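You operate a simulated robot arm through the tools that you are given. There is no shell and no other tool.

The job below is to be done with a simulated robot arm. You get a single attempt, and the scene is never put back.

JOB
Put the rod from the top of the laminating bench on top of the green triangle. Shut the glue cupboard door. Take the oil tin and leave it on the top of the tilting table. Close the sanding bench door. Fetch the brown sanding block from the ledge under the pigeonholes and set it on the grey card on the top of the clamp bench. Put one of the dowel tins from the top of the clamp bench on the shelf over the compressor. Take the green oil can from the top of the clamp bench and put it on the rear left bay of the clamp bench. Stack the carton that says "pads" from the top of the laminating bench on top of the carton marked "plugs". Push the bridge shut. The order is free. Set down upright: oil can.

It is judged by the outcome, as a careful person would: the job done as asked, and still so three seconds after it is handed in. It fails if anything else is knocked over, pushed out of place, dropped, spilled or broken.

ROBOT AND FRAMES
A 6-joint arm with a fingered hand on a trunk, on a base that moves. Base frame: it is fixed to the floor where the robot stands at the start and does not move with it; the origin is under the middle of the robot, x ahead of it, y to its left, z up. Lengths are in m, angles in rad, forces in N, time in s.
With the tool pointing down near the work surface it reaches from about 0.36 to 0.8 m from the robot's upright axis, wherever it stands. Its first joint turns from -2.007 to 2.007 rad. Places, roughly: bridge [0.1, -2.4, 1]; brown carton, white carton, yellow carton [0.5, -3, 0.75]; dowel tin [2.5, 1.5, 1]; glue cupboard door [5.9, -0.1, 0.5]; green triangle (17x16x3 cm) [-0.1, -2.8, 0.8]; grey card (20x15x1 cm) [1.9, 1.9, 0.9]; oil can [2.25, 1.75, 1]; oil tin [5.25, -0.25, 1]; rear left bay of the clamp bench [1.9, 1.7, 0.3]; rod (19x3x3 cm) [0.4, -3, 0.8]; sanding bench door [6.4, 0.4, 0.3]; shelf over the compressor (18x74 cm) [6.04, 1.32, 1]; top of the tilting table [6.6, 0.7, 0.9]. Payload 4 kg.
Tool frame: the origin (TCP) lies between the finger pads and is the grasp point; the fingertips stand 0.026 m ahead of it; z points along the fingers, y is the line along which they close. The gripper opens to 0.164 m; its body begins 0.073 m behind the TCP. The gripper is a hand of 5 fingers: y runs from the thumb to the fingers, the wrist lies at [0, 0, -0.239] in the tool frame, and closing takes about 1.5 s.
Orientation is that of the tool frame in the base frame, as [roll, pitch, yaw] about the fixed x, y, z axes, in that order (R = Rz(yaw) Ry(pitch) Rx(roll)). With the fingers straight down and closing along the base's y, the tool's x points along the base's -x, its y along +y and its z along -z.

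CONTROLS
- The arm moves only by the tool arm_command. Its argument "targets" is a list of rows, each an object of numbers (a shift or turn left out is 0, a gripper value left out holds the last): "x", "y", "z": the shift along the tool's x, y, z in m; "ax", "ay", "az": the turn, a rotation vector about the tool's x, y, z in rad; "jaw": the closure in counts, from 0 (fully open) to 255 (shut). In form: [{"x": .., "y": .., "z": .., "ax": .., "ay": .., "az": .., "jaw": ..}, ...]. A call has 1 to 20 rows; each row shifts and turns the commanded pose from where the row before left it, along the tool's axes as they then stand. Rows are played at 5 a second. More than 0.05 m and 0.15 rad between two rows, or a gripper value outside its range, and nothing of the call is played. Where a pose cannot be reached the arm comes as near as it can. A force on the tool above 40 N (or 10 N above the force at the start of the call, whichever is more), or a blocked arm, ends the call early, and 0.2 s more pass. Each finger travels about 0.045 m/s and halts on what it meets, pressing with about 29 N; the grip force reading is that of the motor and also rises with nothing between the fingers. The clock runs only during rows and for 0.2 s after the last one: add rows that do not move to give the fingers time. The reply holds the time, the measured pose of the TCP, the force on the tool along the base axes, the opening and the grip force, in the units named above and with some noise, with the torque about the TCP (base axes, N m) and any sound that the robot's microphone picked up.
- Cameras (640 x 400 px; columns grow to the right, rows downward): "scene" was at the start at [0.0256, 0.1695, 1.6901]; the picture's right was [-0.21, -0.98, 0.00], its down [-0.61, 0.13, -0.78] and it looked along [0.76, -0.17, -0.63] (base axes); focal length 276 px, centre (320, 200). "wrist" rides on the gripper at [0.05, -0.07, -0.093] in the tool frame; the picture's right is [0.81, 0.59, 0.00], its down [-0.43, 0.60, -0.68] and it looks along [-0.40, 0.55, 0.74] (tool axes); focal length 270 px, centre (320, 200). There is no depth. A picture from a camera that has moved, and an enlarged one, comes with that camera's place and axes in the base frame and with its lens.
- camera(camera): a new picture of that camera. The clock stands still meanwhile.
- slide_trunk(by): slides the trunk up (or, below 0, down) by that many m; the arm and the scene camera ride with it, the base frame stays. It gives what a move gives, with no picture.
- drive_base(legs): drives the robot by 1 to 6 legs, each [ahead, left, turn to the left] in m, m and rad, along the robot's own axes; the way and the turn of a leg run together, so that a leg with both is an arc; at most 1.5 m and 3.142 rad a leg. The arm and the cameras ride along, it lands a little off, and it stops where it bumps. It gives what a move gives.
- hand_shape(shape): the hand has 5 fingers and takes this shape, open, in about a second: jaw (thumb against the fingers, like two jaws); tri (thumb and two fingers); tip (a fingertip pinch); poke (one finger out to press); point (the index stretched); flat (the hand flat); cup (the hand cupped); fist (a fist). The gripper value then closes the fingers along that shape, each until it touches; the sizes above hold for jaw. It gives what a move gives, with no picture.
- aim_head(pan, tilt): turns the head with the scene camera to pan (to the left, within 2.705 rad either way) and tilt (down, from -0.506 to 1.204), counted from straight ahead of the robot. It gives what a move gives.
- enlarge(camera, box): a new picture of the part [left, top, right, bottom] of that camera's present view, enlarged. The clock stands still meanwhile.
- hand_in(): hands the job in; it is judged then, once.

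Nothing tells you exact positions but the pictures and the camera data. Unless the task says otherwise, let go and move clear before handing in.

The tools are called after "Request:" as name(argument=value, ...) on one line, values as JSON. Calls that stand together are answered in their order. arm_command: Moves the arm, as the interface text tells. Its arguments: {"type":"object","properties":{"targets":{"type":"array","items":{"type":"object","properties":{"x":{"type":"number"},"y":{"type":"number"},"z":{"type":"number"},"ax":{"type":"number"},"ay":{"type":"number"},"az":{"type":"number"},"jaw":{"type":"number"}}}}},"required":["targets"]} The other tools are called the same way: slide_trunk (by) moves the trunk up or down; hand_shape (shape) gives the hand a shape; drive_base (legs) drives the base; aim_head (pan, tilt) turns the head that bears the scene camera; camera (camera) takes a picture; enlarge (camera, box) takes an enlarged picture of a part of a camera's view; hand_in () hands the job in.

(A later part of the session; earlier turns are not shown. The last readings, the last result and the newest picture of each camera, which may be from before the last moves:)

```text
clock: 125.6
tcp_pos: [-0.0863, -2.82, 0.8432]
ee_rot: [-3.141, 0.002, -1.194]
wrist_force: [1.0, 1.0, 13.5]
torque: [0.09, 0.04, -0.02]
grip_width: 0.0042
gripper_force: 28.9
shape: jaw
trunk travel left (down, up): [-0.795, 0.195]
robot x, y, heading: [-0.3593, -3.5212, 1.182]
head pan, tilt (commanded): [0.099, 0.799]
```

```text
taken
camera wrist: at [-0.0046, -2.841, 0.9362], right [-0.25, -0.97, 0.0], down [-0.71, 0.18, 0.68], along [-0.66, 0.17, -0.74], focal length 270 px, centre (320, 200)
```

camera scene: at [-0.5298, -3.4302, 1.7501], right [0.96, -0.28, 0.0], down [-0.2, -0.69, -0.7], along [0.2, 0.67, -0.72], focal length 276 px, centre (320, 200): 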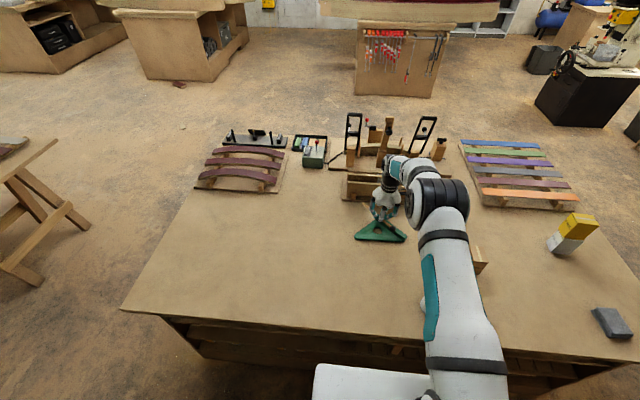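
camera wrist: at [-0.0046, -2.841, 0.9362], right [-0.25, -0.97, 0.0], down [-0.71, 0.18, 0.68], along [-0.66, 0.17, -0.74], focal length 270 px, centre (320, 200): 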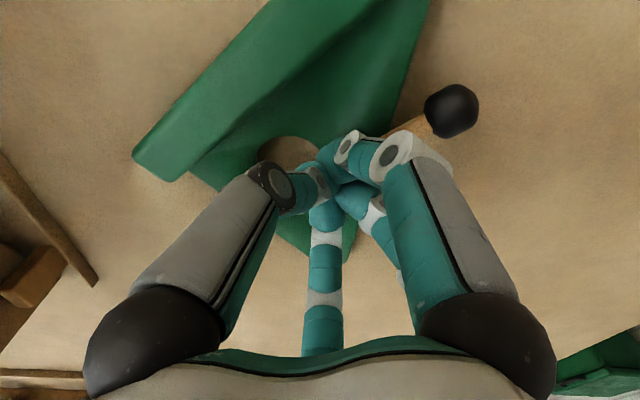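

Contact confirmed (13.5 N). I'll ease up 1.5 mm, open the fingers a little, and lift straight up.

Request:
arm_command(targets=[{"z": -0.0015}, {}, {"jaw": 240}, {"jaw": 225}, {"jaw": 205}, {}, {}, {}])

Request:
camera(camera="wrist")

Request:
enlarge(camera="scene", box=[340, 180, 436, 255])

```text
clock: 127.4
tcp_pos: [-0.0876, -2.8204, 0.8441]
ee_rot: [3.142, -0.001, -1.191]
wrist_force: [0.4, -0.6, -0.1]
torque: [0.03, -0.03, -0.02]
grip_width: 0.0317
gripper_force: 0.1
shape: jaw
trunk travel left (down, up): [-0.795, 0.195]
robot x, y, heading: [-0.3604, -3.5287, 1.185]
head pan, tilt (commanded): [0.099, 0.799]
```

```text
taken
camera wrist: at [-0.0048, -2.8409, 0.9361], right [-0.25, -0.97, 0.0], down [-0.71, 0.18, 0.68], along [-0.66, 0.17, -0.74], focal length 270 px, centre (320, 200)
```

wrist: 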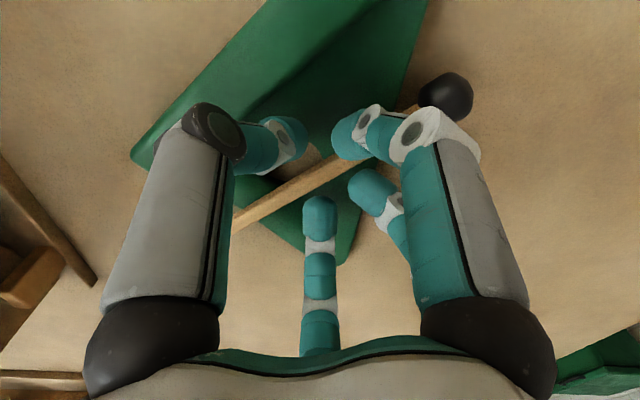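

```text
5.33 times, centred on (388, 218) of scene
camera zoom: at [-0.5294, -3.4297, 1.7501], right [0.96, -0.28, 0.0], down [-0.2, -0.69, -0.7], along [0.2, 0.67, -0.72], focal length 1472 px, centre (-43, 107)
```

zoom: 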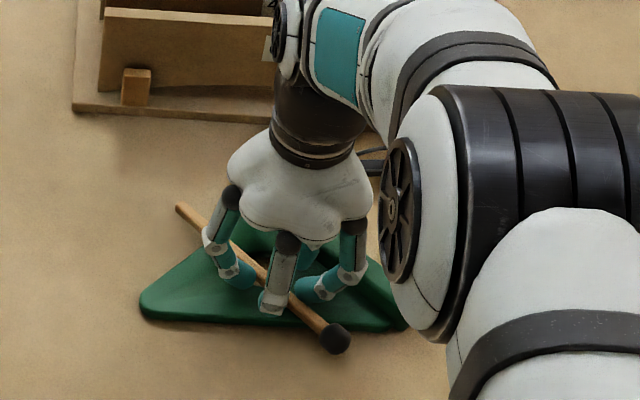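

The rod rests on the triangle and the fingers are off it. I'll lift away slowly.

Request:
arm_command(targets=[{"z": -0.008}, {"z": -0.01}, {"z": -0.015}, {"z": -0.025}, {"z": -0.04}, {"z": -0.045}, {"z": -0.045}, {"z": -0.045}])

Request:
camera(camera="wrist")

Request:
enlarge(camera="scene", box=[340, 180, 436, 255])

```text
clock: 129.2
tcp_pos: [-0.0887, -2.8215, 1.0808]
ee_rot: [3.141, 0.0, -1.191]
wrist_force: [-0.2, 0.3, 0.8]
torque: [-0.01, 0.0, 0.01]
grip_width: 0.0321
gripper_force: 0.0
shape: jaw
trunk travel left (down, up): [-0.795, 0.195]
robot x, y, heading: [-0.36, -3.521, 1.184]
head pan, tilt (commanded): [0.099, 0.799]
```

```text
taken
camera wrist: at [-0.0055, -2.8433, 1.1739], right [-0.25, -0.97, 0.0], down [-0.71, 0.18, 0.68], along [-0.66, 0.17, -0.74], focal length 270 px, centre (320, 200)
```

wrist: 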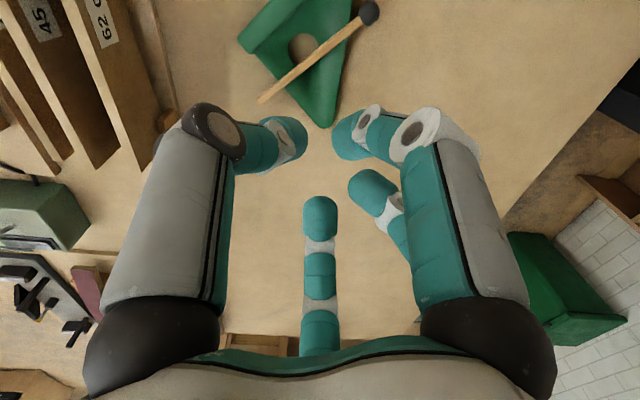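

```text
5.33 times, centred on (388, 218) of scene
camera zoom: at [-0.5298, -3.4306, 1.75], right [0.96, -0.28, 0.0], down [-0.2, -0.69, -0.7], along [0.2, 0.67, -0.72], focal length 1472 px, centre (-43, 107)
```

zoom: 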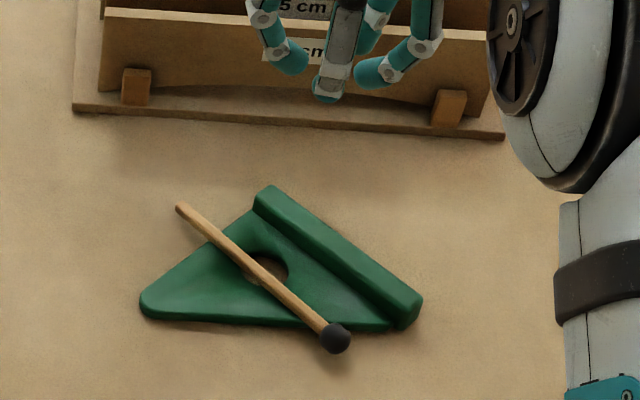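

The rod is in place. Now the bridge: I'll inspect the front assembly from here first.

Request:
enlarge(camera="scene", box=[290, 95, 466, 205])

Request:
slide_trunk(by=0.19)

Request:
enlarge(camera="scene", box=[290, 120, 466, 230])

```text
3.64 times, centred on (378, 150) of scene
camera zoom: at [-0.5298, -3.4306, 1.75], right [0.96, -0.28, 0.0], down [-0.2, -0.69, -0.7], along [0.2, 0.67, -0.72], focal length 1004 px, centre (109, 382)
```

zoom: 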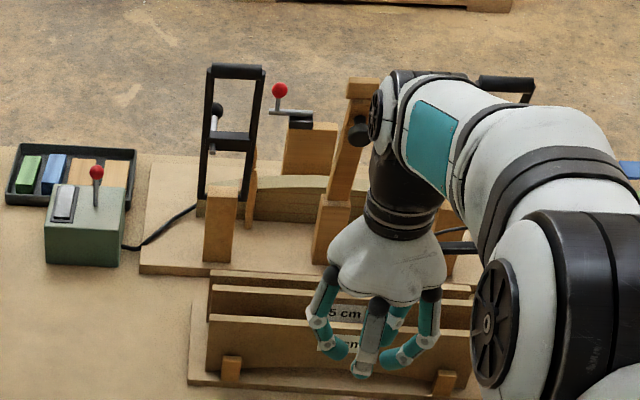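

```text
clock: 131.3
tcp_pos: [-0.0875, -2.8215, 1.2699]
ee_rot: [3.141, 0.0, -1.192]
wrist_force: [-0.1, -1.0, 0.2]
torque: [0.02, -0.02, 0.0]
grip_width: 0.0319
gripper_force: 0.0
shape: jaw
trunk travel left (down, up): [-0.985, 0.005]
robot x, y, heading: [-0.3583, -3.5263, 1.187]
head pan, tilt (commanded): [0.099, 0.799]
```

```text
3.64 times, centred on (378, 175) of scene
camera zoom: at [-0.5294, -3.4296, 1.94], right [0.96, -0.28, 0.0], down [-0.2, -0.69, -0.7], along [0.2, 0.67, -0.72], focal length 1004 px, centre (109, 291)
```

zoom: 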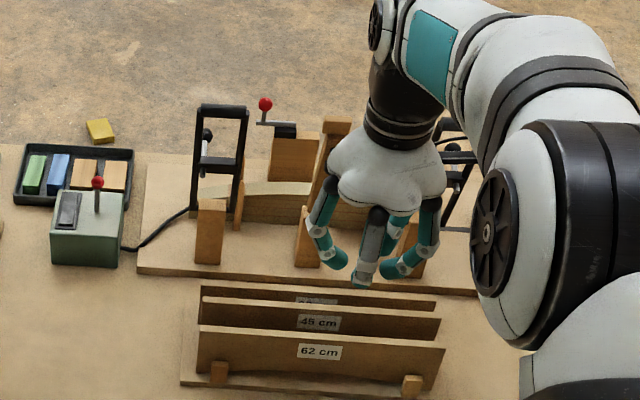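

The assembly has a curved form, posts and black frames; I need a look from the front. I'll retract the arm, go back out round the left end of the bench and face the front.

Request:
arm_command(targets=[{"az": 0.1275}, {"az": 0.1275}, {"az": 0.1275}, {"az": 0.1275}, {"az": 0.1275}, {"az": 0.1275}, {"x": 0.05}, {"x": 0.05}, {"x": 0.05}, {"x": 0.05}, {"x": 0.04}])

Request:
drive_base(legs=[[-0.1, 0, 0], [0, -1.48, 0]])

Request:
aim_head(pan=0.0, tilt=0.8)

Request:
camera(camera="scene")

```text
clock: 133.7
tcp_pos: [-0.1787, -3.0463, 1.2699]
ee_rot: [-3.141, 0.001, -1.959]
wrist_force: [0.6, 0.5, -0.1]
torque: [0.01, -0.03, 0.0]
grip_width: 0.0318
gripper_force: 0.1
shape: jaw
trunk travel left (down, up): [-0.985, 0.005]
robot x, y, heading: [-0.3601, -3.5239, 1.185]
head pan, tilt (commanded): [0.099, 0.799]
```

```text
clock: 141.8
tcp_pos: [1.1674, -3.7054, 1.2693]
ee_rot: [3.141, 0.0, -1.961]
wrist_force: [-0.4, 1.0, -0.4]
torque: [0.0, 0.04, -0.01]
grip_width: 0.0317
gripper_force: 0.0
shape: jaw
trunk travel left (down, up): [-0.985, 0.005]
robot x, y, heading: [0.9817, -4.1856, 1.184]
head pan, tilt (commanded): [0.099, 0.799]
```

```text
clock: 142.5
tcp_pos: [1.1673, -3.7055, 1.2693]
ee_rot: [-3.141, 0.001, -1.961]
wrist_force: [-0.4, 0.4, 0.0]
torque: [0.01, 0.02, 0.02]
grip_width: 0.0317
gripper_force: 0.2
shape: jaw
trunk travel left (down, up): [-0.985, 0.005]
robot x, y, heading: [0.9837, -4.184, 1.177]
head pan, tilt (commanded): [0.0, 0.799]
```

```text
taken
camera scene: at [0.8214, -4.0922, 1.9401], right [0.92, -0.38, 0.0], down [-0.27, -0.66, -0.7], along [0.27, 0.64, -0.72], focal length 276 px, centre (320, 200)
```

scene: 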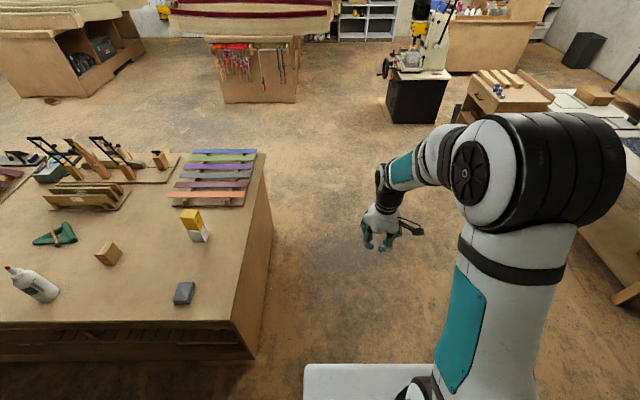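

The way along the left end is free. I'll drive forward past the bench, turn round, and strafe to the middle of its front.

Request:
drive_base(legs=[[1.1, 0, 0], [1.1, 0, 0], [0, 0, -3.14], [0, -1.4, 0]])

Request:
aim_head(pan=-0.2, tilt=0.75)

Request:
camera(camera="scene")

```text
clock: 167.2
tcp_pos: [0.4167, -2.0626, 1.269]
ee_rot: [3.141, 0.002, 1.139]
wrist_force: [-0.2, -1.0, -1.2]
torque: [0.01, -0.02, 0.0]
grip_width: 0.0318
gripper_force: 0.1
shape: jaw
trunk travel left (down, up): [-0.985, 0.005]
robot x, y, heading: [0.6198, -1.5914, -2.005]
head pan, tilt (commanded): [0.0, 0.799]
```

```text
clock: 167.9
tcp_pos: [0.4172, -2.0628, 1.2684]
ee_rot: [3.141, 0.001, 1.14]
wrist_force: [-0.1, -0.1, -0.7]
torque: [0.01, 0.03, -0.04]
grip_width: 0.0318
gripper_force: 0.1
shape: jaw
trunk travel left (down, up): [-0.985, 0.005]
robot x, y, heading: [0.6231, -1.5901, -2.006]
head pan, tilt (commanded): [-0.201, 0.75]
```

```text
taken
camera scene: at [0.7664, -1.6792, 1.944], right [-0.81, 0.59, 0.0], down [0.4, 0.55, -0.73], along [-0.43, -0.59, -0.68], focal length 276 px, centre (320, 200)
```

scene: 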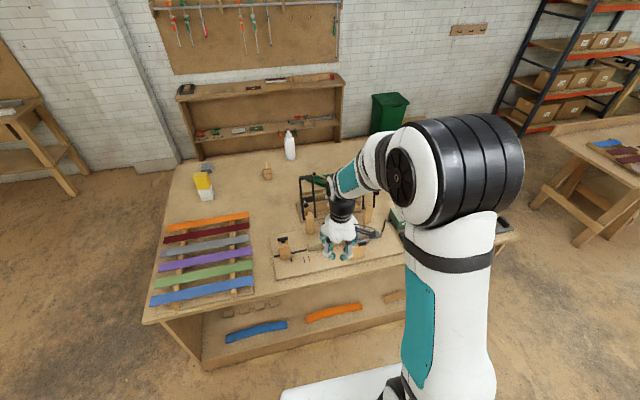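

The hand covers the assembly. I'll strafe a bit more to the right so that I see it from straight in front.

Request:
drive_base(legs=[[0, -0.5, 0.045]])

Request:
aim_head(pan=0.1, tilt=0.75)

Request:
camera(camera="scene")

Request:
camera(camera="wrist")

```text
clock: 170.8
tcp_pos: [-0.021, -1.872, 1.268]
ee_rot: [3.141, 0.001, 1.181]
wrist_force: [0.5, 0.3, -0.4]
torque: [-0.01, -0.01, 0.0]
grip_width: 0.0317
gripper_force: 0.1
shape: jaw
trunk travel left (down, up): [-0.985, 0.005]
robot x, y, heading: [0.1623, -1.3903, -1.96]
head pan, tilt (commanded): [-0.201, 0.75]
```

```text
clock: 171.6
tcp_pos: [-0.0213, -1.8726, 1.2685]
ee_rot: [3.141, 0.001, 1.181]
wrist_force: [0.1, -1.2, 0.0]
torque: [0.0, -0.04, -0.01]
grip_width: 0.032
gripper_force: 0.1
shape: jaw
trunk travel left (down, up): [-0.985, 0.005]
robot x, y, heading: [0.1617, -1.3944, -1.96]
head pan, tilt (commanded): [0.099, 0.75]
```

```text
taken
camera scene: at [0.3347, -1.4846, 1.944], right [-0.96, 0.29, 0.0], down [0.2, 0.65, -0.73], along [-0.21, -0.7, -0.68], focal length 276 px, centre (320, 200)
```

scene: 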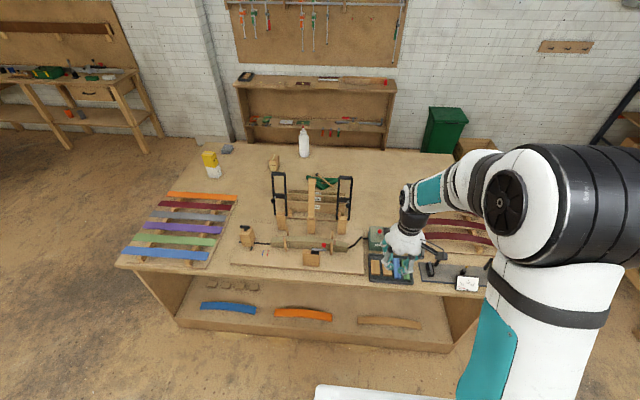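

```text
taken
camera wrist: at [-0.0665, -1.7975, 1.3608], right [0.85, 0.52, 0.0], down [0.39, -0.63, 0.68], along [0.36, -0.58, -0.74], focal length 270 px, centre (320, 200)
```

wrist: 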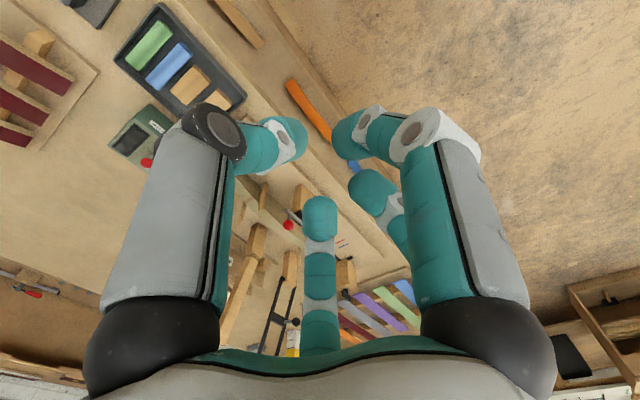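

Request:
enlarge(camera="scene", box=[220, 150, 396, 280])

Request:
enlarge(camera="scene", box=[260, 160, 364, 225])

```text
3.08 times, centred on (308, 215) of scene
camera zoom: at [0.3347, -1.4846, 1.944], right [-0.96, 0.29, 0.0], down [0.2, 0.65, -0.73], along [-0.21, -0.7, -0.68], focal length 849 px, centre (357, 154)
```

zoom: 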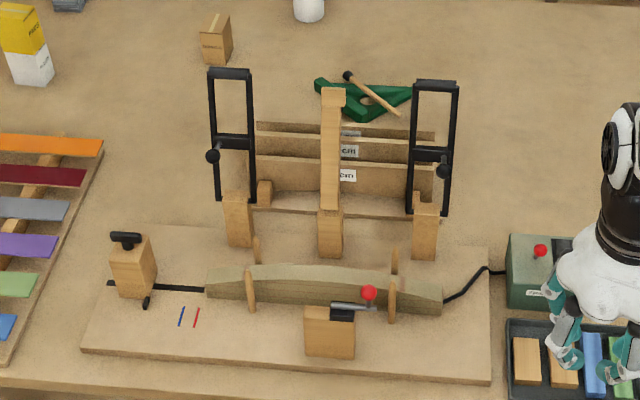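

```text
6.15 times, centred on (312, 192) of scene
camera zoom: at [0.3347, -1.4846, 1.944], right [-0.96, 0.29, 0.0], down [0.2, 0.65, -0.73], along [-0.21, -0.7, -0.68], focal length 1699 px, centre (369, 246)
```

zoom: 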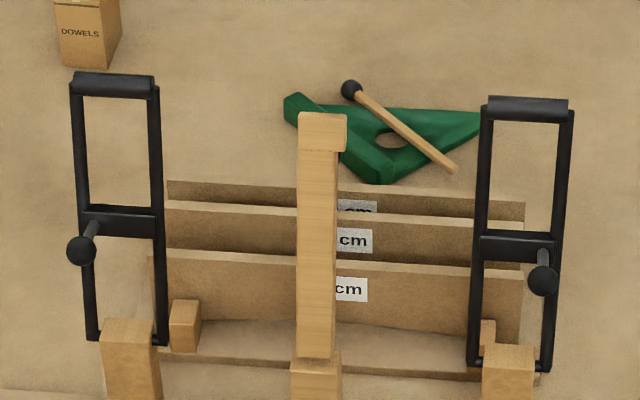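

The middle wooden bar on the rear centre post (around [0.10, -2.41], z 0.94–1.18) is the hinged bridge, which should fold forward onto the front block with the red-knob latch. I'll zoom in on the hinge and block.

Request:
enlarge(camera="scene", box=[295, 205, 351, 270])

Request:
enlarge(camera="scene", box=[220, 180, 276, 275])

```text
6.15 times, centred on (323, 238) of scene
camera zoom: at [0.3347, -1.4846, 1.944], right [-0.96, 0.29, 0.0], down [0.2, 0.65, -0.73], along [-0.21, -0.7, -0.68], focal length 1699 px, centre (302, -31)
```

zoom: 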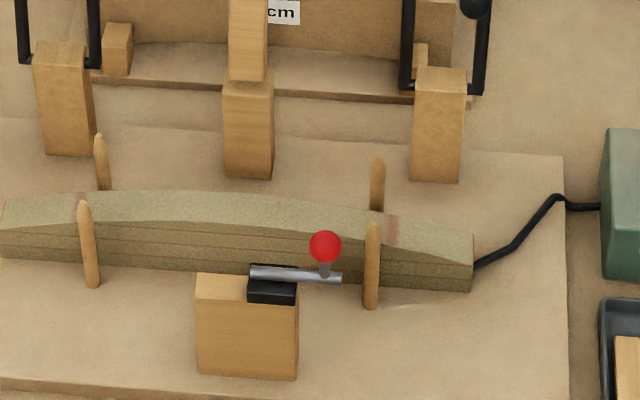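

```text
4.21 times, centred on (248, 228) of scene
camera zoom: at [0.3347, -1.4846, 1.944], right [-0.96, 0.29, 0.0], down [0.2, 0.65, -0.73], along [-0.21, -0.7, -0.68], focal length 1162 px, centre (623, 84)
```

zoom: 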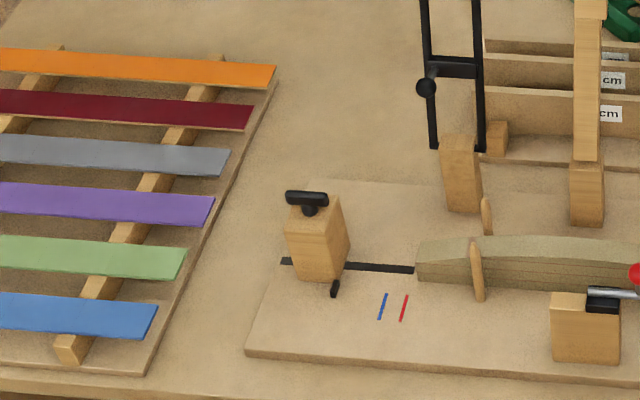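

The bridge bar will land on the free left half of the front block, beside the latch. I'll close the fingers to a compact tip, raise the arm, and drive up in front of the assembly.

Request:
arm_command(targets=[{"z": -0.04, "jaw": 255}, {"z": -0.03}, {}, {}])

Request:
drive_base(legs=[[0, 0.27, 0], [0.35, 0, 0.01]])

Request:
aim_head(pan=0.0, tilt=0.9)

Request:
camera(camera="scene")

Request:
camera(camera="wrist")

```text
clock: 172.6
tcp_pos: [-0.02, -1.8699, 1.3379]
ee_rot: [3.14, 0.0, 1.182]
wrist_force: [-0.8, 0.9, 0.3]
torque: [-0.02, -0.02, -0.01]
grip_width: 0.0001
gripper_force: 29.0
shape: jaw
trunk travel left (down, up): [-0.985, 0.005]
robot x, y, heading: [0.1645, -1.3955, -1.964]
head pan, tilt (commanded): [0.099, 0.75]
```

```text
clock: 176.4
tcp_pos: [0.0955, -2.3037, 1.3384]
ee_rot: [-3.141, 0.001, 1.19]
wrist_force: [0.3, -0.6, 0.2]
torque: [0.01, 0.0, -0.03]
grip_width: 0.0003
gripper_force: 29.0
shape: jaw
trunk travel left (down, up): [-0.985, 0.005]
robot x, y, heading: [0.2748, -1.8204, -1.949]
head pan, tilt (commanded): [0.099, 0.75]
```

```text
clock: 177.1
tcp_pos: [0.0948, -2.303, 1.3385]
ee_rot: [-3.142, 0.001, 1.191]
wrist_force: [0.8, -0.8, -0.7]
torque: [0.01, -0.03, -0.04]
grip_width: 0.0001
gripper_force: 28.3
shape: jaw
trunk travel left (down, up): [-0.985, 0.005]
robot x, y, heading: [0.2768, -1.8255, -1.951]
head pan, tilt (commanded): [0.0, 0.901]
```

```text
taken
camera scene: at [0.4408, -1.9033, 1.9322], right [-0.93, 0.37, 0.0], down [0.29, 0.73, -0.62], along [-0.23, -0.58, -0.78], focal length 276 px, centre (320, 200)
```

scene: 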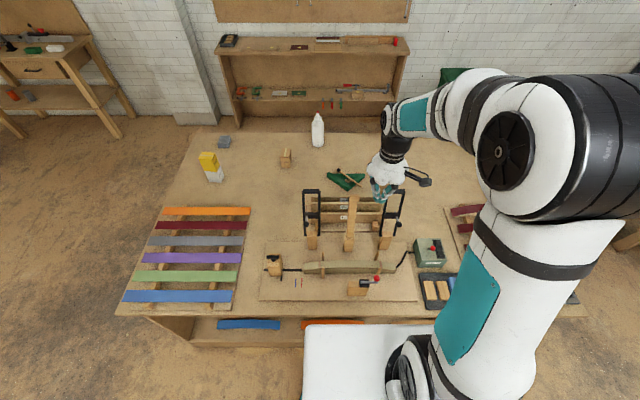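

```text
taken
camera wrist: at [0.0485, -2.2292, 1.4307], right [0.85, 0.53, 0.0], down [0.39, -0.62, 0.68], along [0.36, -0.57, -0.74], focal length 270 px, centre (320, 200)
```

wrist: 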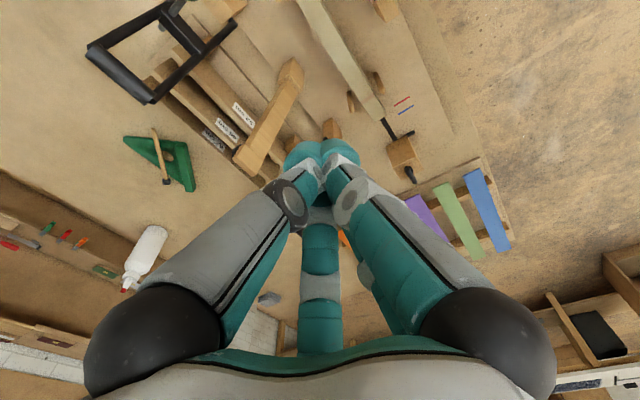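

I'm in front of it. I'll zoom in on the bar in both views to fix its top and hinge.

Request:
enlarge(camera="scene", box=[290, 175, 418, 305])

Request:
enlarge(camera="wrist", box=[200, 20, 360, 200])

```text
3.08 times, centred on (354, 240) of scene
camera zoom: at [0.4408, -1.9033, 1.9322], right [-0.93, 0.37, 0.0], down [0.29, 0.73, -0.62], along [-0.23, -0.58, -0.78], focal length 849 px, centre (215, 77)
```

zoom: 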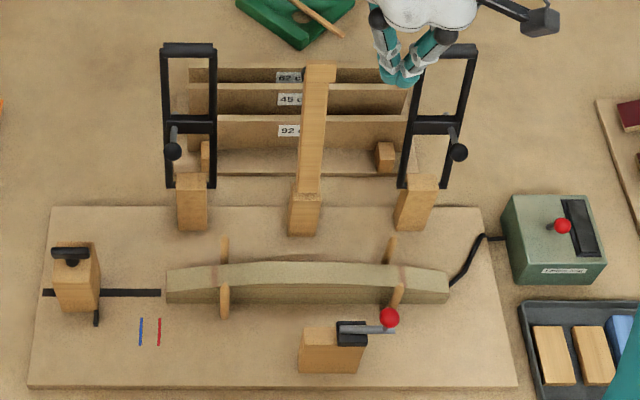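

```text
2.22 times, centred on (280, 110) of wrist
camera zoom: at [0.0485, -2.2292, 1.4307], right [0.85, 0.53, 0.0], down [0.39, -0.62, 0.68], along [0.36, -0.57, -0.74], focal length 601 px, centre (409, 400)
```

zoom: 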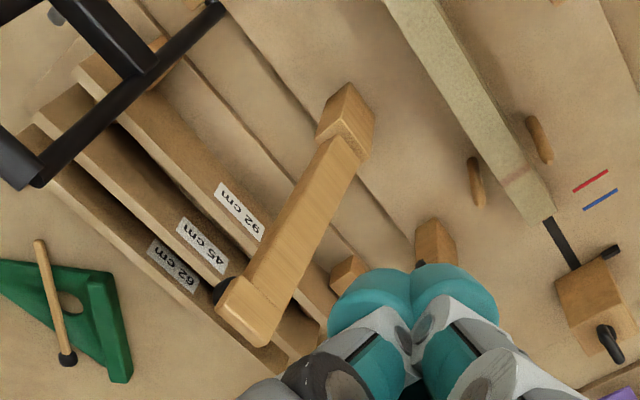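

The bar leans back about 12°: hinge at [0.097, -2.418, 0.907], top at [0.081, -2.461, 1.115], with a knob on its back. I'll pass the closed hand high over it and come down behind it.

Request:
arm_command(targets=[{"x": -0.044, "y": 0.0075}, {"x": -0.044, "y": 0.0075}, {"x": -0.044, "y": 0.0075}, {"x": -0.044, "y": 0.0075}, {"x": -0.044, "y": 0.0075}, {"x": -0.044, "y": 0.0075}, {}])

Request:
enlarge(camera="scene", box=[280, 130, 440, 260])

Request:
camera(camera="wrist")

```text
clock: 178.7
tcp_pos: [0.04, -2.5633, 1.3385]
ee_rot: [3.14, 0.0, 1.19]
wrist_force: [0.1, -0.2, 0.8]
torque: [0.01, 0.02, 0.01]
grip_width: 0.0001
gripper_force: 28.8
shape: jaw
trunk travel left (down, up): [-0.985, 0.005]
robot x, y, heading: [0.2731, -1.8175, -1.951]
head pan, tilt (commanded): [0.0, 0.901]
```

```text
3.08 times, centred on (360, 195) of scene
camera zoom: at [0.4413, -1.9008, 1.9323], right [-0.93, 0.37, 0.0], down [0.29, 0.73, -0.62], along [-0.23, -0.58, -0.78], focal length 849 px, centre (197, 215)
```

zoom: 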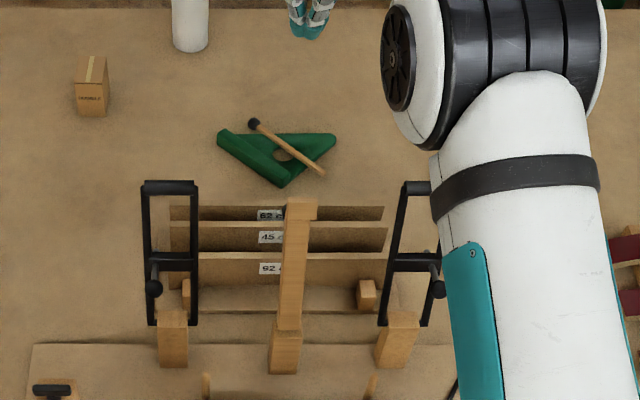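

```text
taken
camera wrist: at [-0.0058, -2.4898, 1.4304], right [0.85, 0.53, 0.0], down [0.39, -0.62, 0.68], along [0.36, -0.57, -0.74], focal length 270 px, centre (320, 200)
```

wrist: 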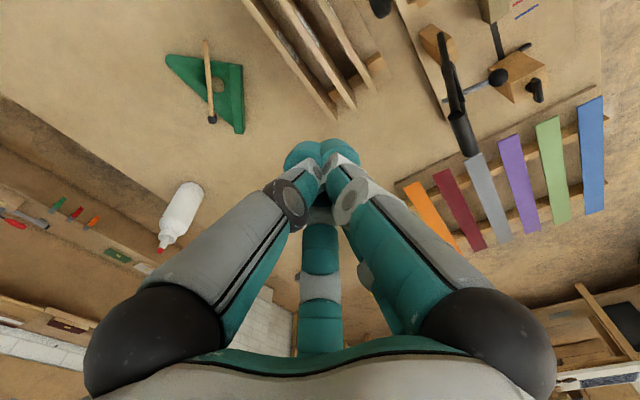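

The hand is behind the bar, with free space below. I'll descend to push height.

Request:
arm_command(targets=[{"z": 0.045}, {"z": 0.045}, {"z": 0.045}, {"z": 0.045}, {"z": 0.045}, {"z": 0.028}, {}])

Request:
enlarge(camera="scene", box=[280, 130, 440, 260])

Request:
camera(camera="wrist")

```text
clock: 180.3
tcp_pos: [0.0395, -2.5663, 1.0843]
ee_rot: [3.141, 0.0, 1.191]
wrist_force: [-0.1, 0.5, 0.6]
torque: [0.02, -0.01, 0.0]
grip_width: 0.0
gripper_force: 29.6
shape: jaw
trunk travel left (down, up): [-0.985, 0.005]
robot x, y, heading: [0.2715, -1.8254, -1.958]
head pan, tilt (commanded): [0.0, 0.901]
```

```text
3.08 times, centred on (360, 195) of scene
camera zoom: at [0.4408, -1.9035, 1.9322], right [-0.93, 0.37, 0.0], down [0.29, 0.73, -0.62], along [-0.23, -0.58, -0.78], focal length 849 px, centre (197, 215)
```

zoom: 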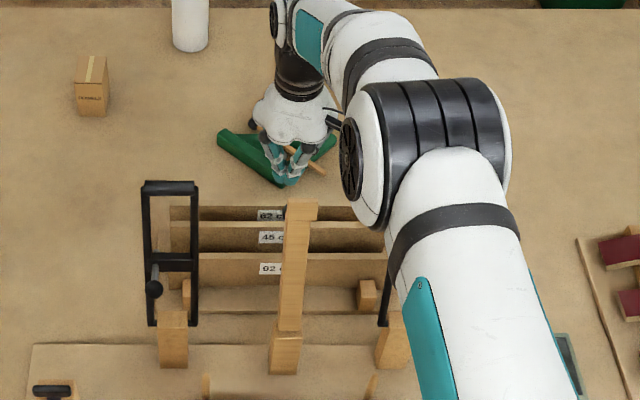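

```text
taken
camera wrist: at [-0.005, -2.493, 1.1772], right [0.85, 0.53, 0.0], down [0.39, -0.62, 0.68], along [0.36, -0.57, -0.74], focal length 270 px, centre (320, 200)
```

wrist: 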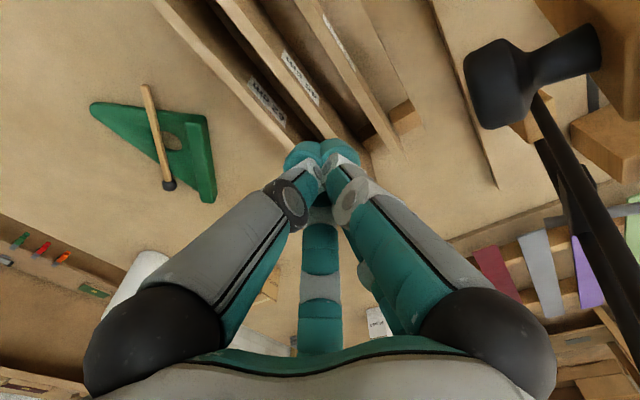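

The knob on the bar's back is about 8 cm in front of my fingertips at the same height. I'll push it forward toward me, following its arc.

Request:
arm_command(targets=[{"x": 0.02, "z": 0.005}, {"x": 0.02, "z": 0.005}, {"x": 0.02, "z": 0.004}, {"x": 0.0154, "z": -0.0067}, {"x": 0.0154, "z": -0.0067}, {"x": 0.0154, "z": -0.0067}, {"x": 0.0154, "z": -0.0067}, {}])

Request:
enlarge(camera="scene", box=[280, 130, 440, 260])

Request:
camera(camera="wrist")

```text
clock: 182.1
tcp_pos: [0.0832, -2.4518, 1.0978]
ee_rot: [-3.141, 0.0, 1.19]
wrist_force: [0.4, 0.2, 0.1]
torque: [0.02, -0.01, -0.05]
grip_width: 0.0002
gripper_force: 29.3
shape: jaw
trunk travel left (down, up): [-0.985, 0.005]
robot x, y, heading: [0.2758, -1.8232, -1.95]
head pan, tilt (commanded): [0.0, 0.901]
```

```text
3.08 times, centred on (360, 195) of scene
camera zoom: at [0.4406, -1.9043, 1.9321], right [-0.93, 0.37, 0.0], down [0.29, 0.73, -0.62], along [-0.23, -0.58, -0.78], focal length 849 px, centre (197, 215)
```

zoom: 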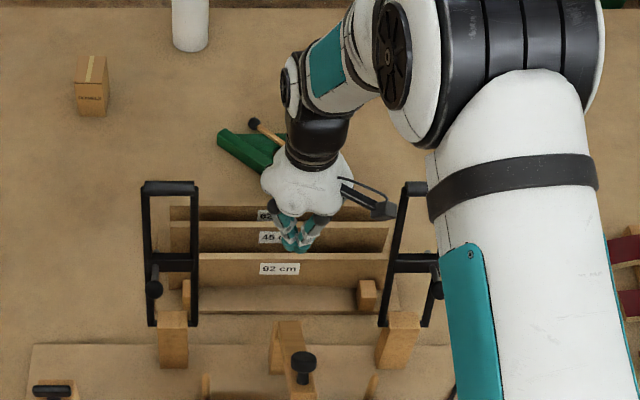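

```text
taken
camera wrist: at [0.0368, -2.379, 1.1896], right [0.85, 0.53, 0.0], down [0.39, -0.62, 0.68], along [0.36, -0.57, -0.74], focal length 270 px, centre (320, 200)
```

wrist: 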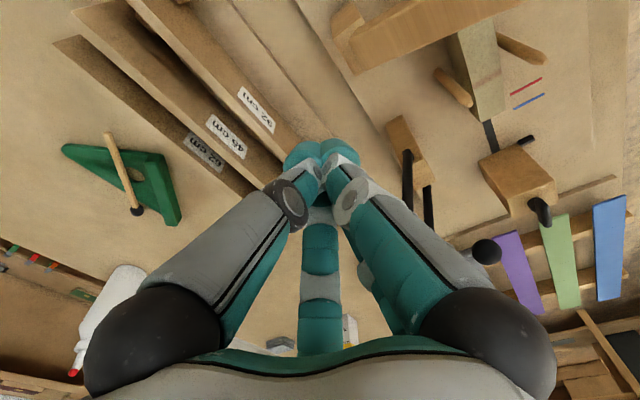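

The bar has swung over forward. I'll look at whether it lies fully shut on the front block.

Request:
enlarge(camera="scene", box=[290, 210, 418, 310])

Request:
enlarge(camera="wrist", box=[300, 0, 560, 160])

```text
4.00 times, centred on (354, 260) of scene
camera zoom: at [0.4406, -1.9043, 1.9321], right [-0.93, 0.37, 0.0], down [0.29, 0.73, -0.62], along [-0.23, -0.58, -0.78], focal length 1104 px, centre (184, -40)
```

zoom: 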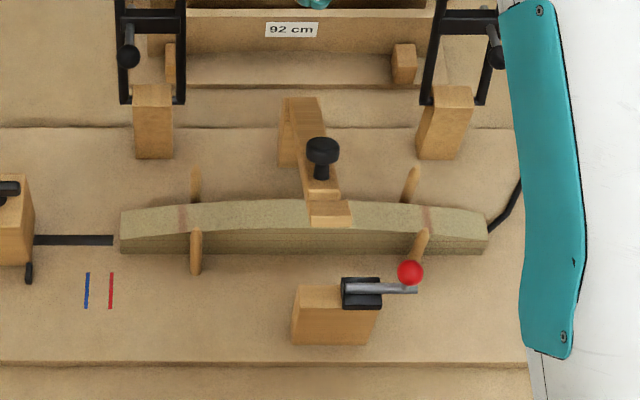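

```text
2.46 times, centred on (430, 80) of wrist
camera zoom: at [0.0368, -2.379, 1.1896], right [0.85, 0.53, 0.0], down [0.39, -0.62, 0.68], along [0.36, -0.57, -0.74], focal length 665 px, centre (49, 495)
```

zoom: 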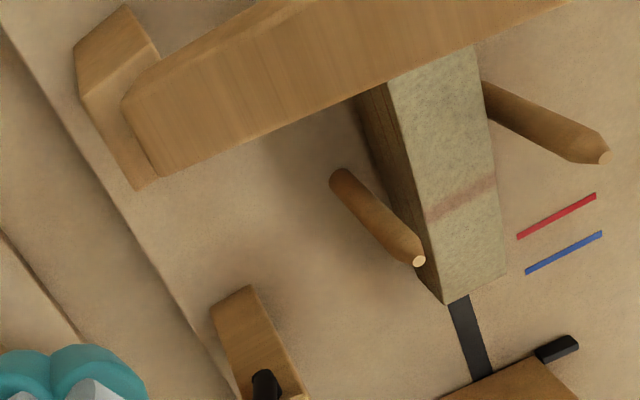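

The bar stands about halfway (≈57°); it may still be moving. I'll wait a moment and look again.

Request:
arm_command(targets=[{}, {}, {}, {}, {}])

Request:
enlarge(camera="scene", box=[290, 210, 418, 310])

```text
clock: 183.3
tcp_pos: [0.0822, -2.4518, 1.0969]
ee_rot: [-3.141, -0.001, 1.191]
wrist_force: [-0.8, 1.1, -0.2]
torque: [0.02, 0.02, -0.03]
grip_width: 0.0
gripper_force: 28.7
shape: jaw
trunk travel left (down, up): [-0.985, 0.005]
robot x, y, heading: [0.2727, -1.82, -1.954]
head pan, tilt (commanded): [0.0, 0.901]
```

```text
4.00 times, centred on (354, 260) of scene
camera zoom: at [0.4407, -1.9036, 1.9322], right [-0.93, 0.37, 0.0], down [0.29, 0.73, -0.62], along [-0.23, -0.58, -0.78], focal length 1104 px, centre (184, -40)
```

zoom: 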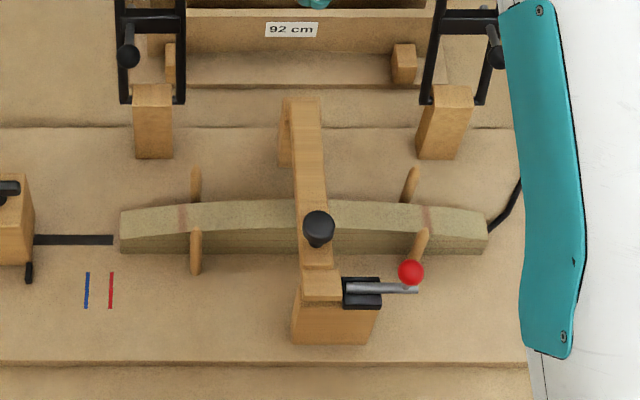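

The bar has now come down onto the front block. To be sure it is fully shut, I'll press lightly on its top from above, between hinge and knob.

Request:
arm_command(targets=[{"x": 0.039}, {"x": 0.039}, {"x": 0.039}, {"x": 0.038}, {"z": 0.04}, {"z": 0.04}, {"z": 0.03}, {}])

Request:
enlarge(camera="scene", box=[290, 190, 418, 310])

Request:
camera(camera="wrist")

```text
clock: 185.1
tcp_pos: [0.1394, -2.3053, 0.9877]
ee_rot: [-3.141, 0.0, 1.189]
wrist_force: [-0.8, 0.2, -0.1]
torque: [0.01, -0.03, 0.03]
grip_width: 0.0
gripper_force: 28.8
shape: jaw
trunk travel left (down, up): [-0.985, 0.005]
robot x, y, heading: [0.2753, -1.8207, -1.954]
head pan, tilt (commanded): [0.0, 0.901]
```

```text
3.33 times, centred on (354, 250) of scene
camera zoom: at [0.4411, -1.9026, 1.9322], right [-0.93, 0.37, 0.0], down [0.29, 0.73, -0.62], along [-0.23, -0.58, -0.78], focal length 920 px, centre (207, 33)
```

zoom: 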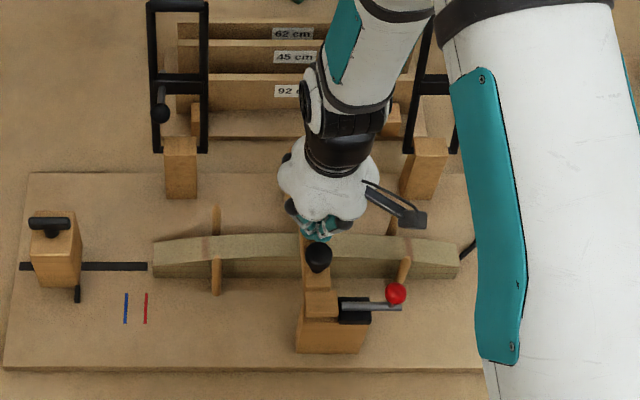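

```text
taken
camera wrist: at [0.0946, -2.232, 1.0803], right [0.85, 0.53, 0.0], down [0.39, -0.62, 0.68], along [0.36, -0.57, -0.74], focal length 270 px, centre (320, 200)
```

wrist: 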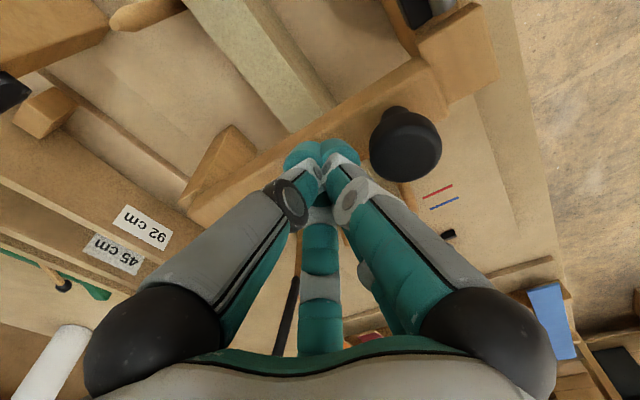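

Fingertips are just above the bar. I'll press down gently.

Request:
arm_command(targets=[{"z": 0.008}, {"z": 0.006}, {"z": 0.005}, {}])

```text
clock: 186.1
tcp_pos: [0.1412, -2.3061, 0.9716]
ee_rot: [3.141, 0.003, 1.19]
wrist_force: [0.8, 6.4, 27.7]
torque: [0.23, -0.12, 0.02]
grip_width: 0.0001
gripper_force: 29.3
shape: jaw
trunk travel left (down, up): [-0.985, 0.005]
robot x, y, heading: [0.2748, -1.8225, -1.952]
head pan, tilt (commanded): [0.0, 0.901]
```

The bar resists 28 N firmly, so it is shut. I'll lift off and view it once more.

Request:
arm_command(targets=[{"z": -0.02}, {"z": -0.04}, {"z": -0.045}, {"z": -0.045}, {"z": -0.045}, {"z": -0.045}, {"z": -0.045}])

Request:
enlarge(camera="scene", box=[260, 150, 420, 310])

Request:
camera(camera="wrist")

```text
clock: 187.7
tcp_pos: [0.1408, -2.3062, 1.2571]
ee_rot: [-3.141, -0.001, 1.19]
wrist_force: [0.2, 0.2, 0.2]
torque: [0.02, 0.0, -0.03]
grip_width: 0.0
gripper_force: 29.0
shape: jaw
trunk travel left (down, up): [-0.985, 0.005]
robot x, y, heading: [0.2697, -1.8203, -1.953]
head pan, tilt (commanded): [0.0, 0.901]
```

```text
2.50 times, centred on (340, 230) of scene
camera zoom: at [0.441, -1.9015, 1.9321], right [-0.93, 0.37, 0.0], down [0.29, 0.73, -0.62], along [-0.23, -0.58, -0.78], focal length 690 px, centre (270, 125)
```

zoom: 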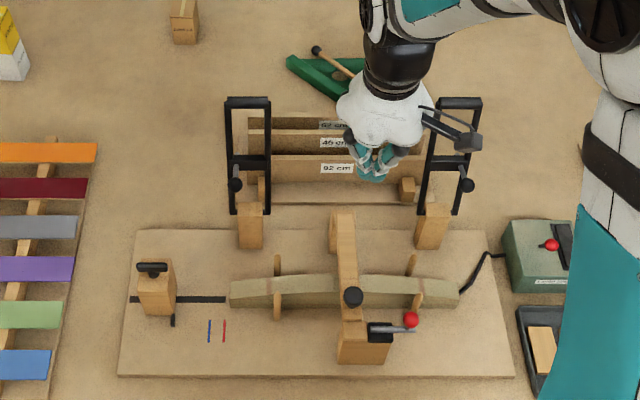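

```text
taken
camera wrist: at [0.0956, -2.2336, 1.3494], right [0.85, 0.53, 0.0], down [0.39, -0.62, 0.68], along [0.36, -0.57, -0.74], focal length 270 px, centre (320, 200)
```

wrist: 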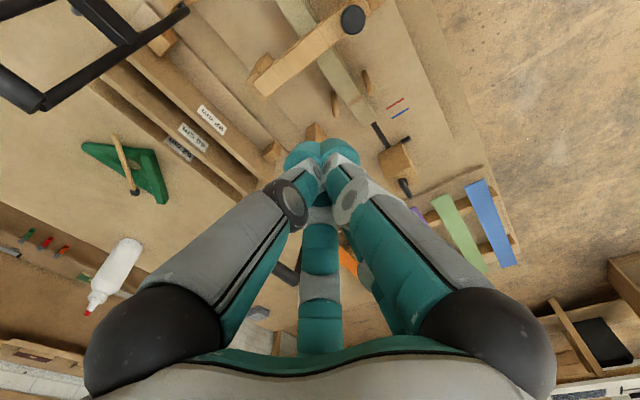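

The bridge is shut; the laminating bench work is done. Now I retract the arm a bit and drive toward the clamp bench, giving the yellow floor block a wide berth.

Request:
arm_command(targets=[{"x": 0.04, "jaw": 100}, {"x": 0.04}, {}])

Request:
drive_base(legs=[[0, 0.35, 0], [-1.45, 0, 0], [0, 0, -2.759]])

Request:
aim_head(pan=0.4, tilt=0.6)

Request:
camera(camera="scene")

```text
clock: 188.5
tcp_pos: [0.1688, -2.2353, 1.2554]
ee_rot: [3.141, 0.0, 1.19]
wrist_force: [0.5, 0.3, -0.6]
torque: [0.02, 0.01, 0.0]
grip_width: 0.0997
gripper_force: 0.1
shape: jaw
trunk travel left (down, up): [-0.985, 0.005]
robot x, y, heading: [0.274, -1.8202, -1.957]
head pan, tilt (commanded): [0.0, 0.901]
```

```text
clock: 204.1
tcp_pos: [1.1215, -0.2066, 1.2558]
ee_rot: [-3.141, 0.0, -1.631]
wrist_force: [0.0, -0.5, -0.5]
torque: [-0.01, 0.01, 0.01]
grip_width: 0.0998
gripper_force: 0.1
shape: jaw
trunk travel left (down, up): [-0.985, 0.005]
robot x, y, heading: [1.1529, -0.6325, 1.509]
head pan, tilt (commanded): [0.0, 0.901]
```

```text
clock: 204.9
tcp_pos: [1.1212, -0.2074, 1.2563]
ee_rot: [-3.141, 0.0, -1.633]
wrist_force: [-0.1, -0.1, -0.2]
torque: [0.05, -0.01, -0.02]
grip_width: 0.0995
gripper_force: 0.1
shape: jaw
trunk travel left (down, up): [-0.985, 0.005]
robot x, y, heading: [1.1493, -0.6262, 1.509]
head pan, tilt (commanded): [0.4, 0.6]
```

```text
taken
camera scene: at [0.9365, -0.5929, 1.9569], right [0.94, 0.33, 0.0], down [0.19, -0.53, -0.82], along [-0.27, 0.78, -0.57], focal length 276 px, centre (320, 200)
```

scene: 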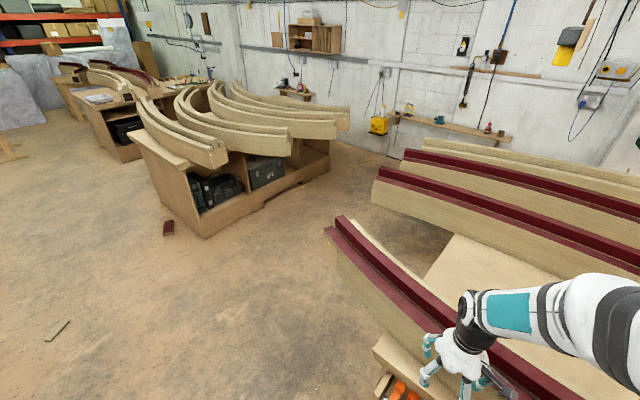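

A clear passage runs between the two beam benches. I'll go left and then forward through it.

Request:
drive_base(legs=[[0, 0.72, 0.06], [1.45, 0, 0]])

Request:
aim_head(pan=-0.5, tilt=0.5)

Request:
camera(camera="scene")

```text
clock: 215.7
tcp_pos: [0.3931, 1.2554, 1.2552]
ee_rot: [3.14, 0.0, -1.597]
wrist_force: [-0.1, -1.1, 0.0]
torque: [0.0, -0.01, -0.01]
grip_width: 0.0996
gripper_force: 0.1
shape: jaw
trunk travel left (down, up): [-0.985, 0.005]
robot x, y, heading: [0.4394, 0.8343, 1.543]
head pan, tilt (commanded): [0.4, 0.6]
```

```text
clock: 216.9
tcp_pos: [0.3927, 1.2555, 1.2555]
ee_rot: [3.142, 0.001, -1.595]
wrist_force: [-0.3, 0.3, 0.2]
torque: [-0.02, 0.01, 0.01]
grip_width: 0.0997
gripper_force: 0.1
shape: jaw
trunk travel left (down, up): [-0.985, 0.005]
robot x, y, heading: [0.4406, 0.8315, 1.548]
head pan, tilt (commanded): [-0.499, 0.499]
```

```text
taken
camera scene: at [0.3009, 0.8598, 1.966], right [0.87, -0.5, 0.0], down [-0.24, -0.41, -0.88], along [0.44, 0.76, -0.48], focal length 276 px, centre (320, 200)
```

scene: 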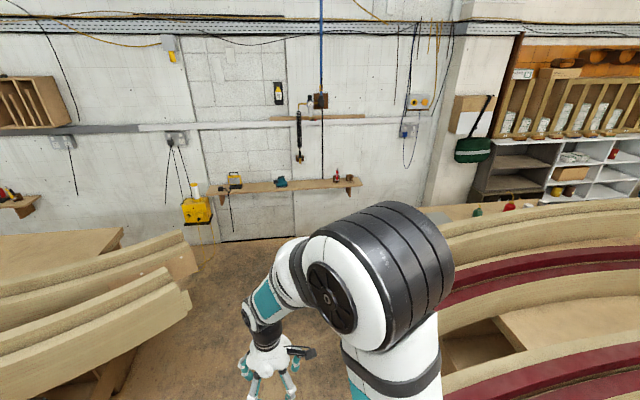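

Behind the far beam I glimpse a surface with objects. I'll go forward another 1.3 m and look right.

Request:
drive_base(legs=[[1.3, 0, 0.0]])

Request:
aim_head(pan=-1.2, tilt=0.5)

Request:
camera(camera="scene")

```text
clock: 223.3
tcp_pos: [0.4189, 2.5416, 1.2542]
ee_rot: [-3.141, 0.0, -1.59]
wrist_force: [-0.7, -0.3, -0.7]
torque: [0.0, 0.03, 0.0]
grip_width: 0.0995
gripper_force: 0.1
shape: jaw
trunk travel left (down, up): [-0.985, 0.005]
robot x, y, heading: [0.4677, 2.1197, 1.553]
head pan, tilt (commanded): [-0.499, 0.499]
```

```text
clock: 224.4
tcp_pos: [0.4186, 2.5412, 1.2562]
ee_rot: [-3.141, 0.001, -1.588]
wrist_force: [0.2, 0.0, -0.4]
torque: [0.01, 0.01, 0.01]
grip_width: 0.0993
gripper_force: 0.1
shape: jaw
trunk travel left (down, up): [-0.985, 0.005]
robot x, y, heading: [0.4653, 2.1189, 1.557]
head pan, tilt (commanded): [-1.201, 0.499]
```

```text
taken
camera scene: at [0.3695, 2.0964, 1.966], right [0.34, -0.94, 0.0], down [-0.45, -0.17, -0.88], along [0.82, 0.3, -0.48], focal length 276 px, centre (320, 200)
```

scene: 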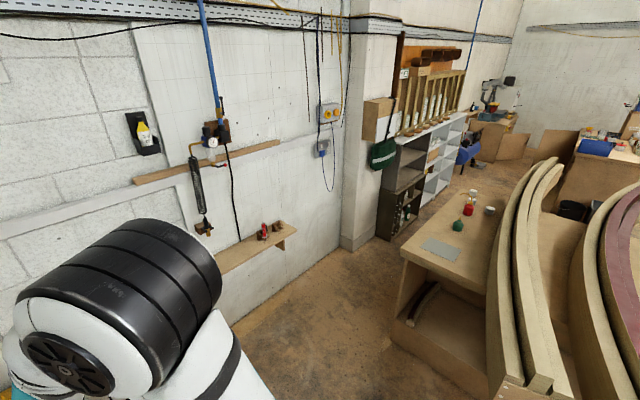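

Now I see the clamp bench's free strip: grey card, green oil can, tins, and the open bay below. I'll enlarge it.

Request:
enlarge(camera="scene", box=[380, 170, 540, 290])

Request:
enlarge(camera="scene", box=[360, 230, 520, 380])

Request:
enlarge(camera="scene", box=[360, 60, 500, 180])

```text
3.33 times, centred on (460, 230) of scene
camera zoom: at [0.3695, 2.0964, 1.966], right [0.34, -0.94, 0.0], down [-0.45, -0.17, -0.88], along [0.82, 0.3, -0.48], focal length 920 px, centre (-147, 100)
```

zoom: 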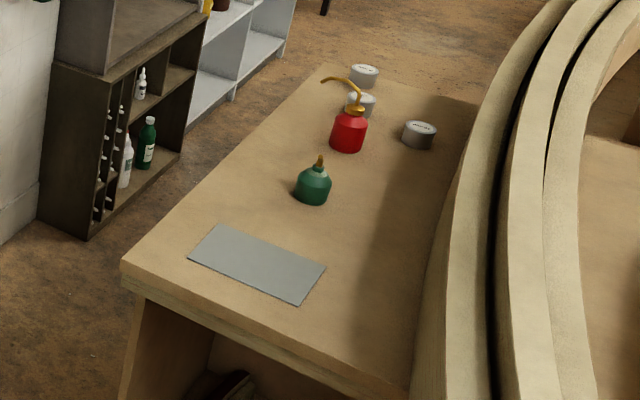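

```text
2.67 times, centred on (440, 305) of scene
camera zoom: at [0.3695, 2.0964, 1.966], right [0.34, -0.94, 0.0], down [-0.45, -0.17, -0.88], along [0.82, 0.3, -0.48], focal length 736 px, centre (0, -80)
```

zoom: 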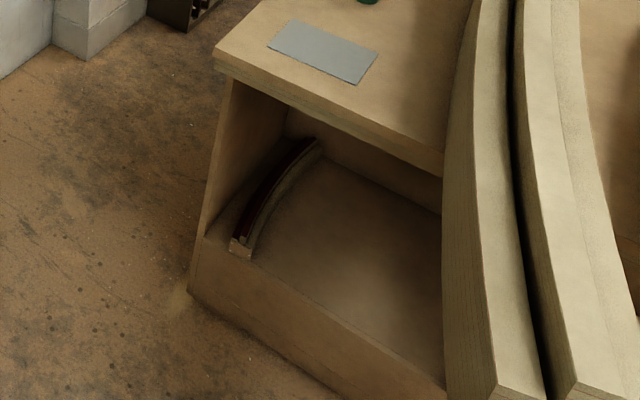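

```text
3.33 times, centred on (430, 120) of scene
camera zoom: at [0.3695, 2.0964, 1.966], right [0.34, -0.94, 0.0], down [-0.45, -0.17, -0.88], along [0.82, 0.3, -0.48], focal length 920 px, centre (-47, 467)
```

zoom: 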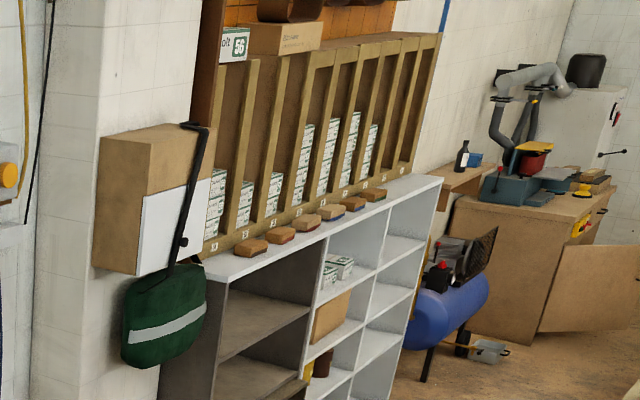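

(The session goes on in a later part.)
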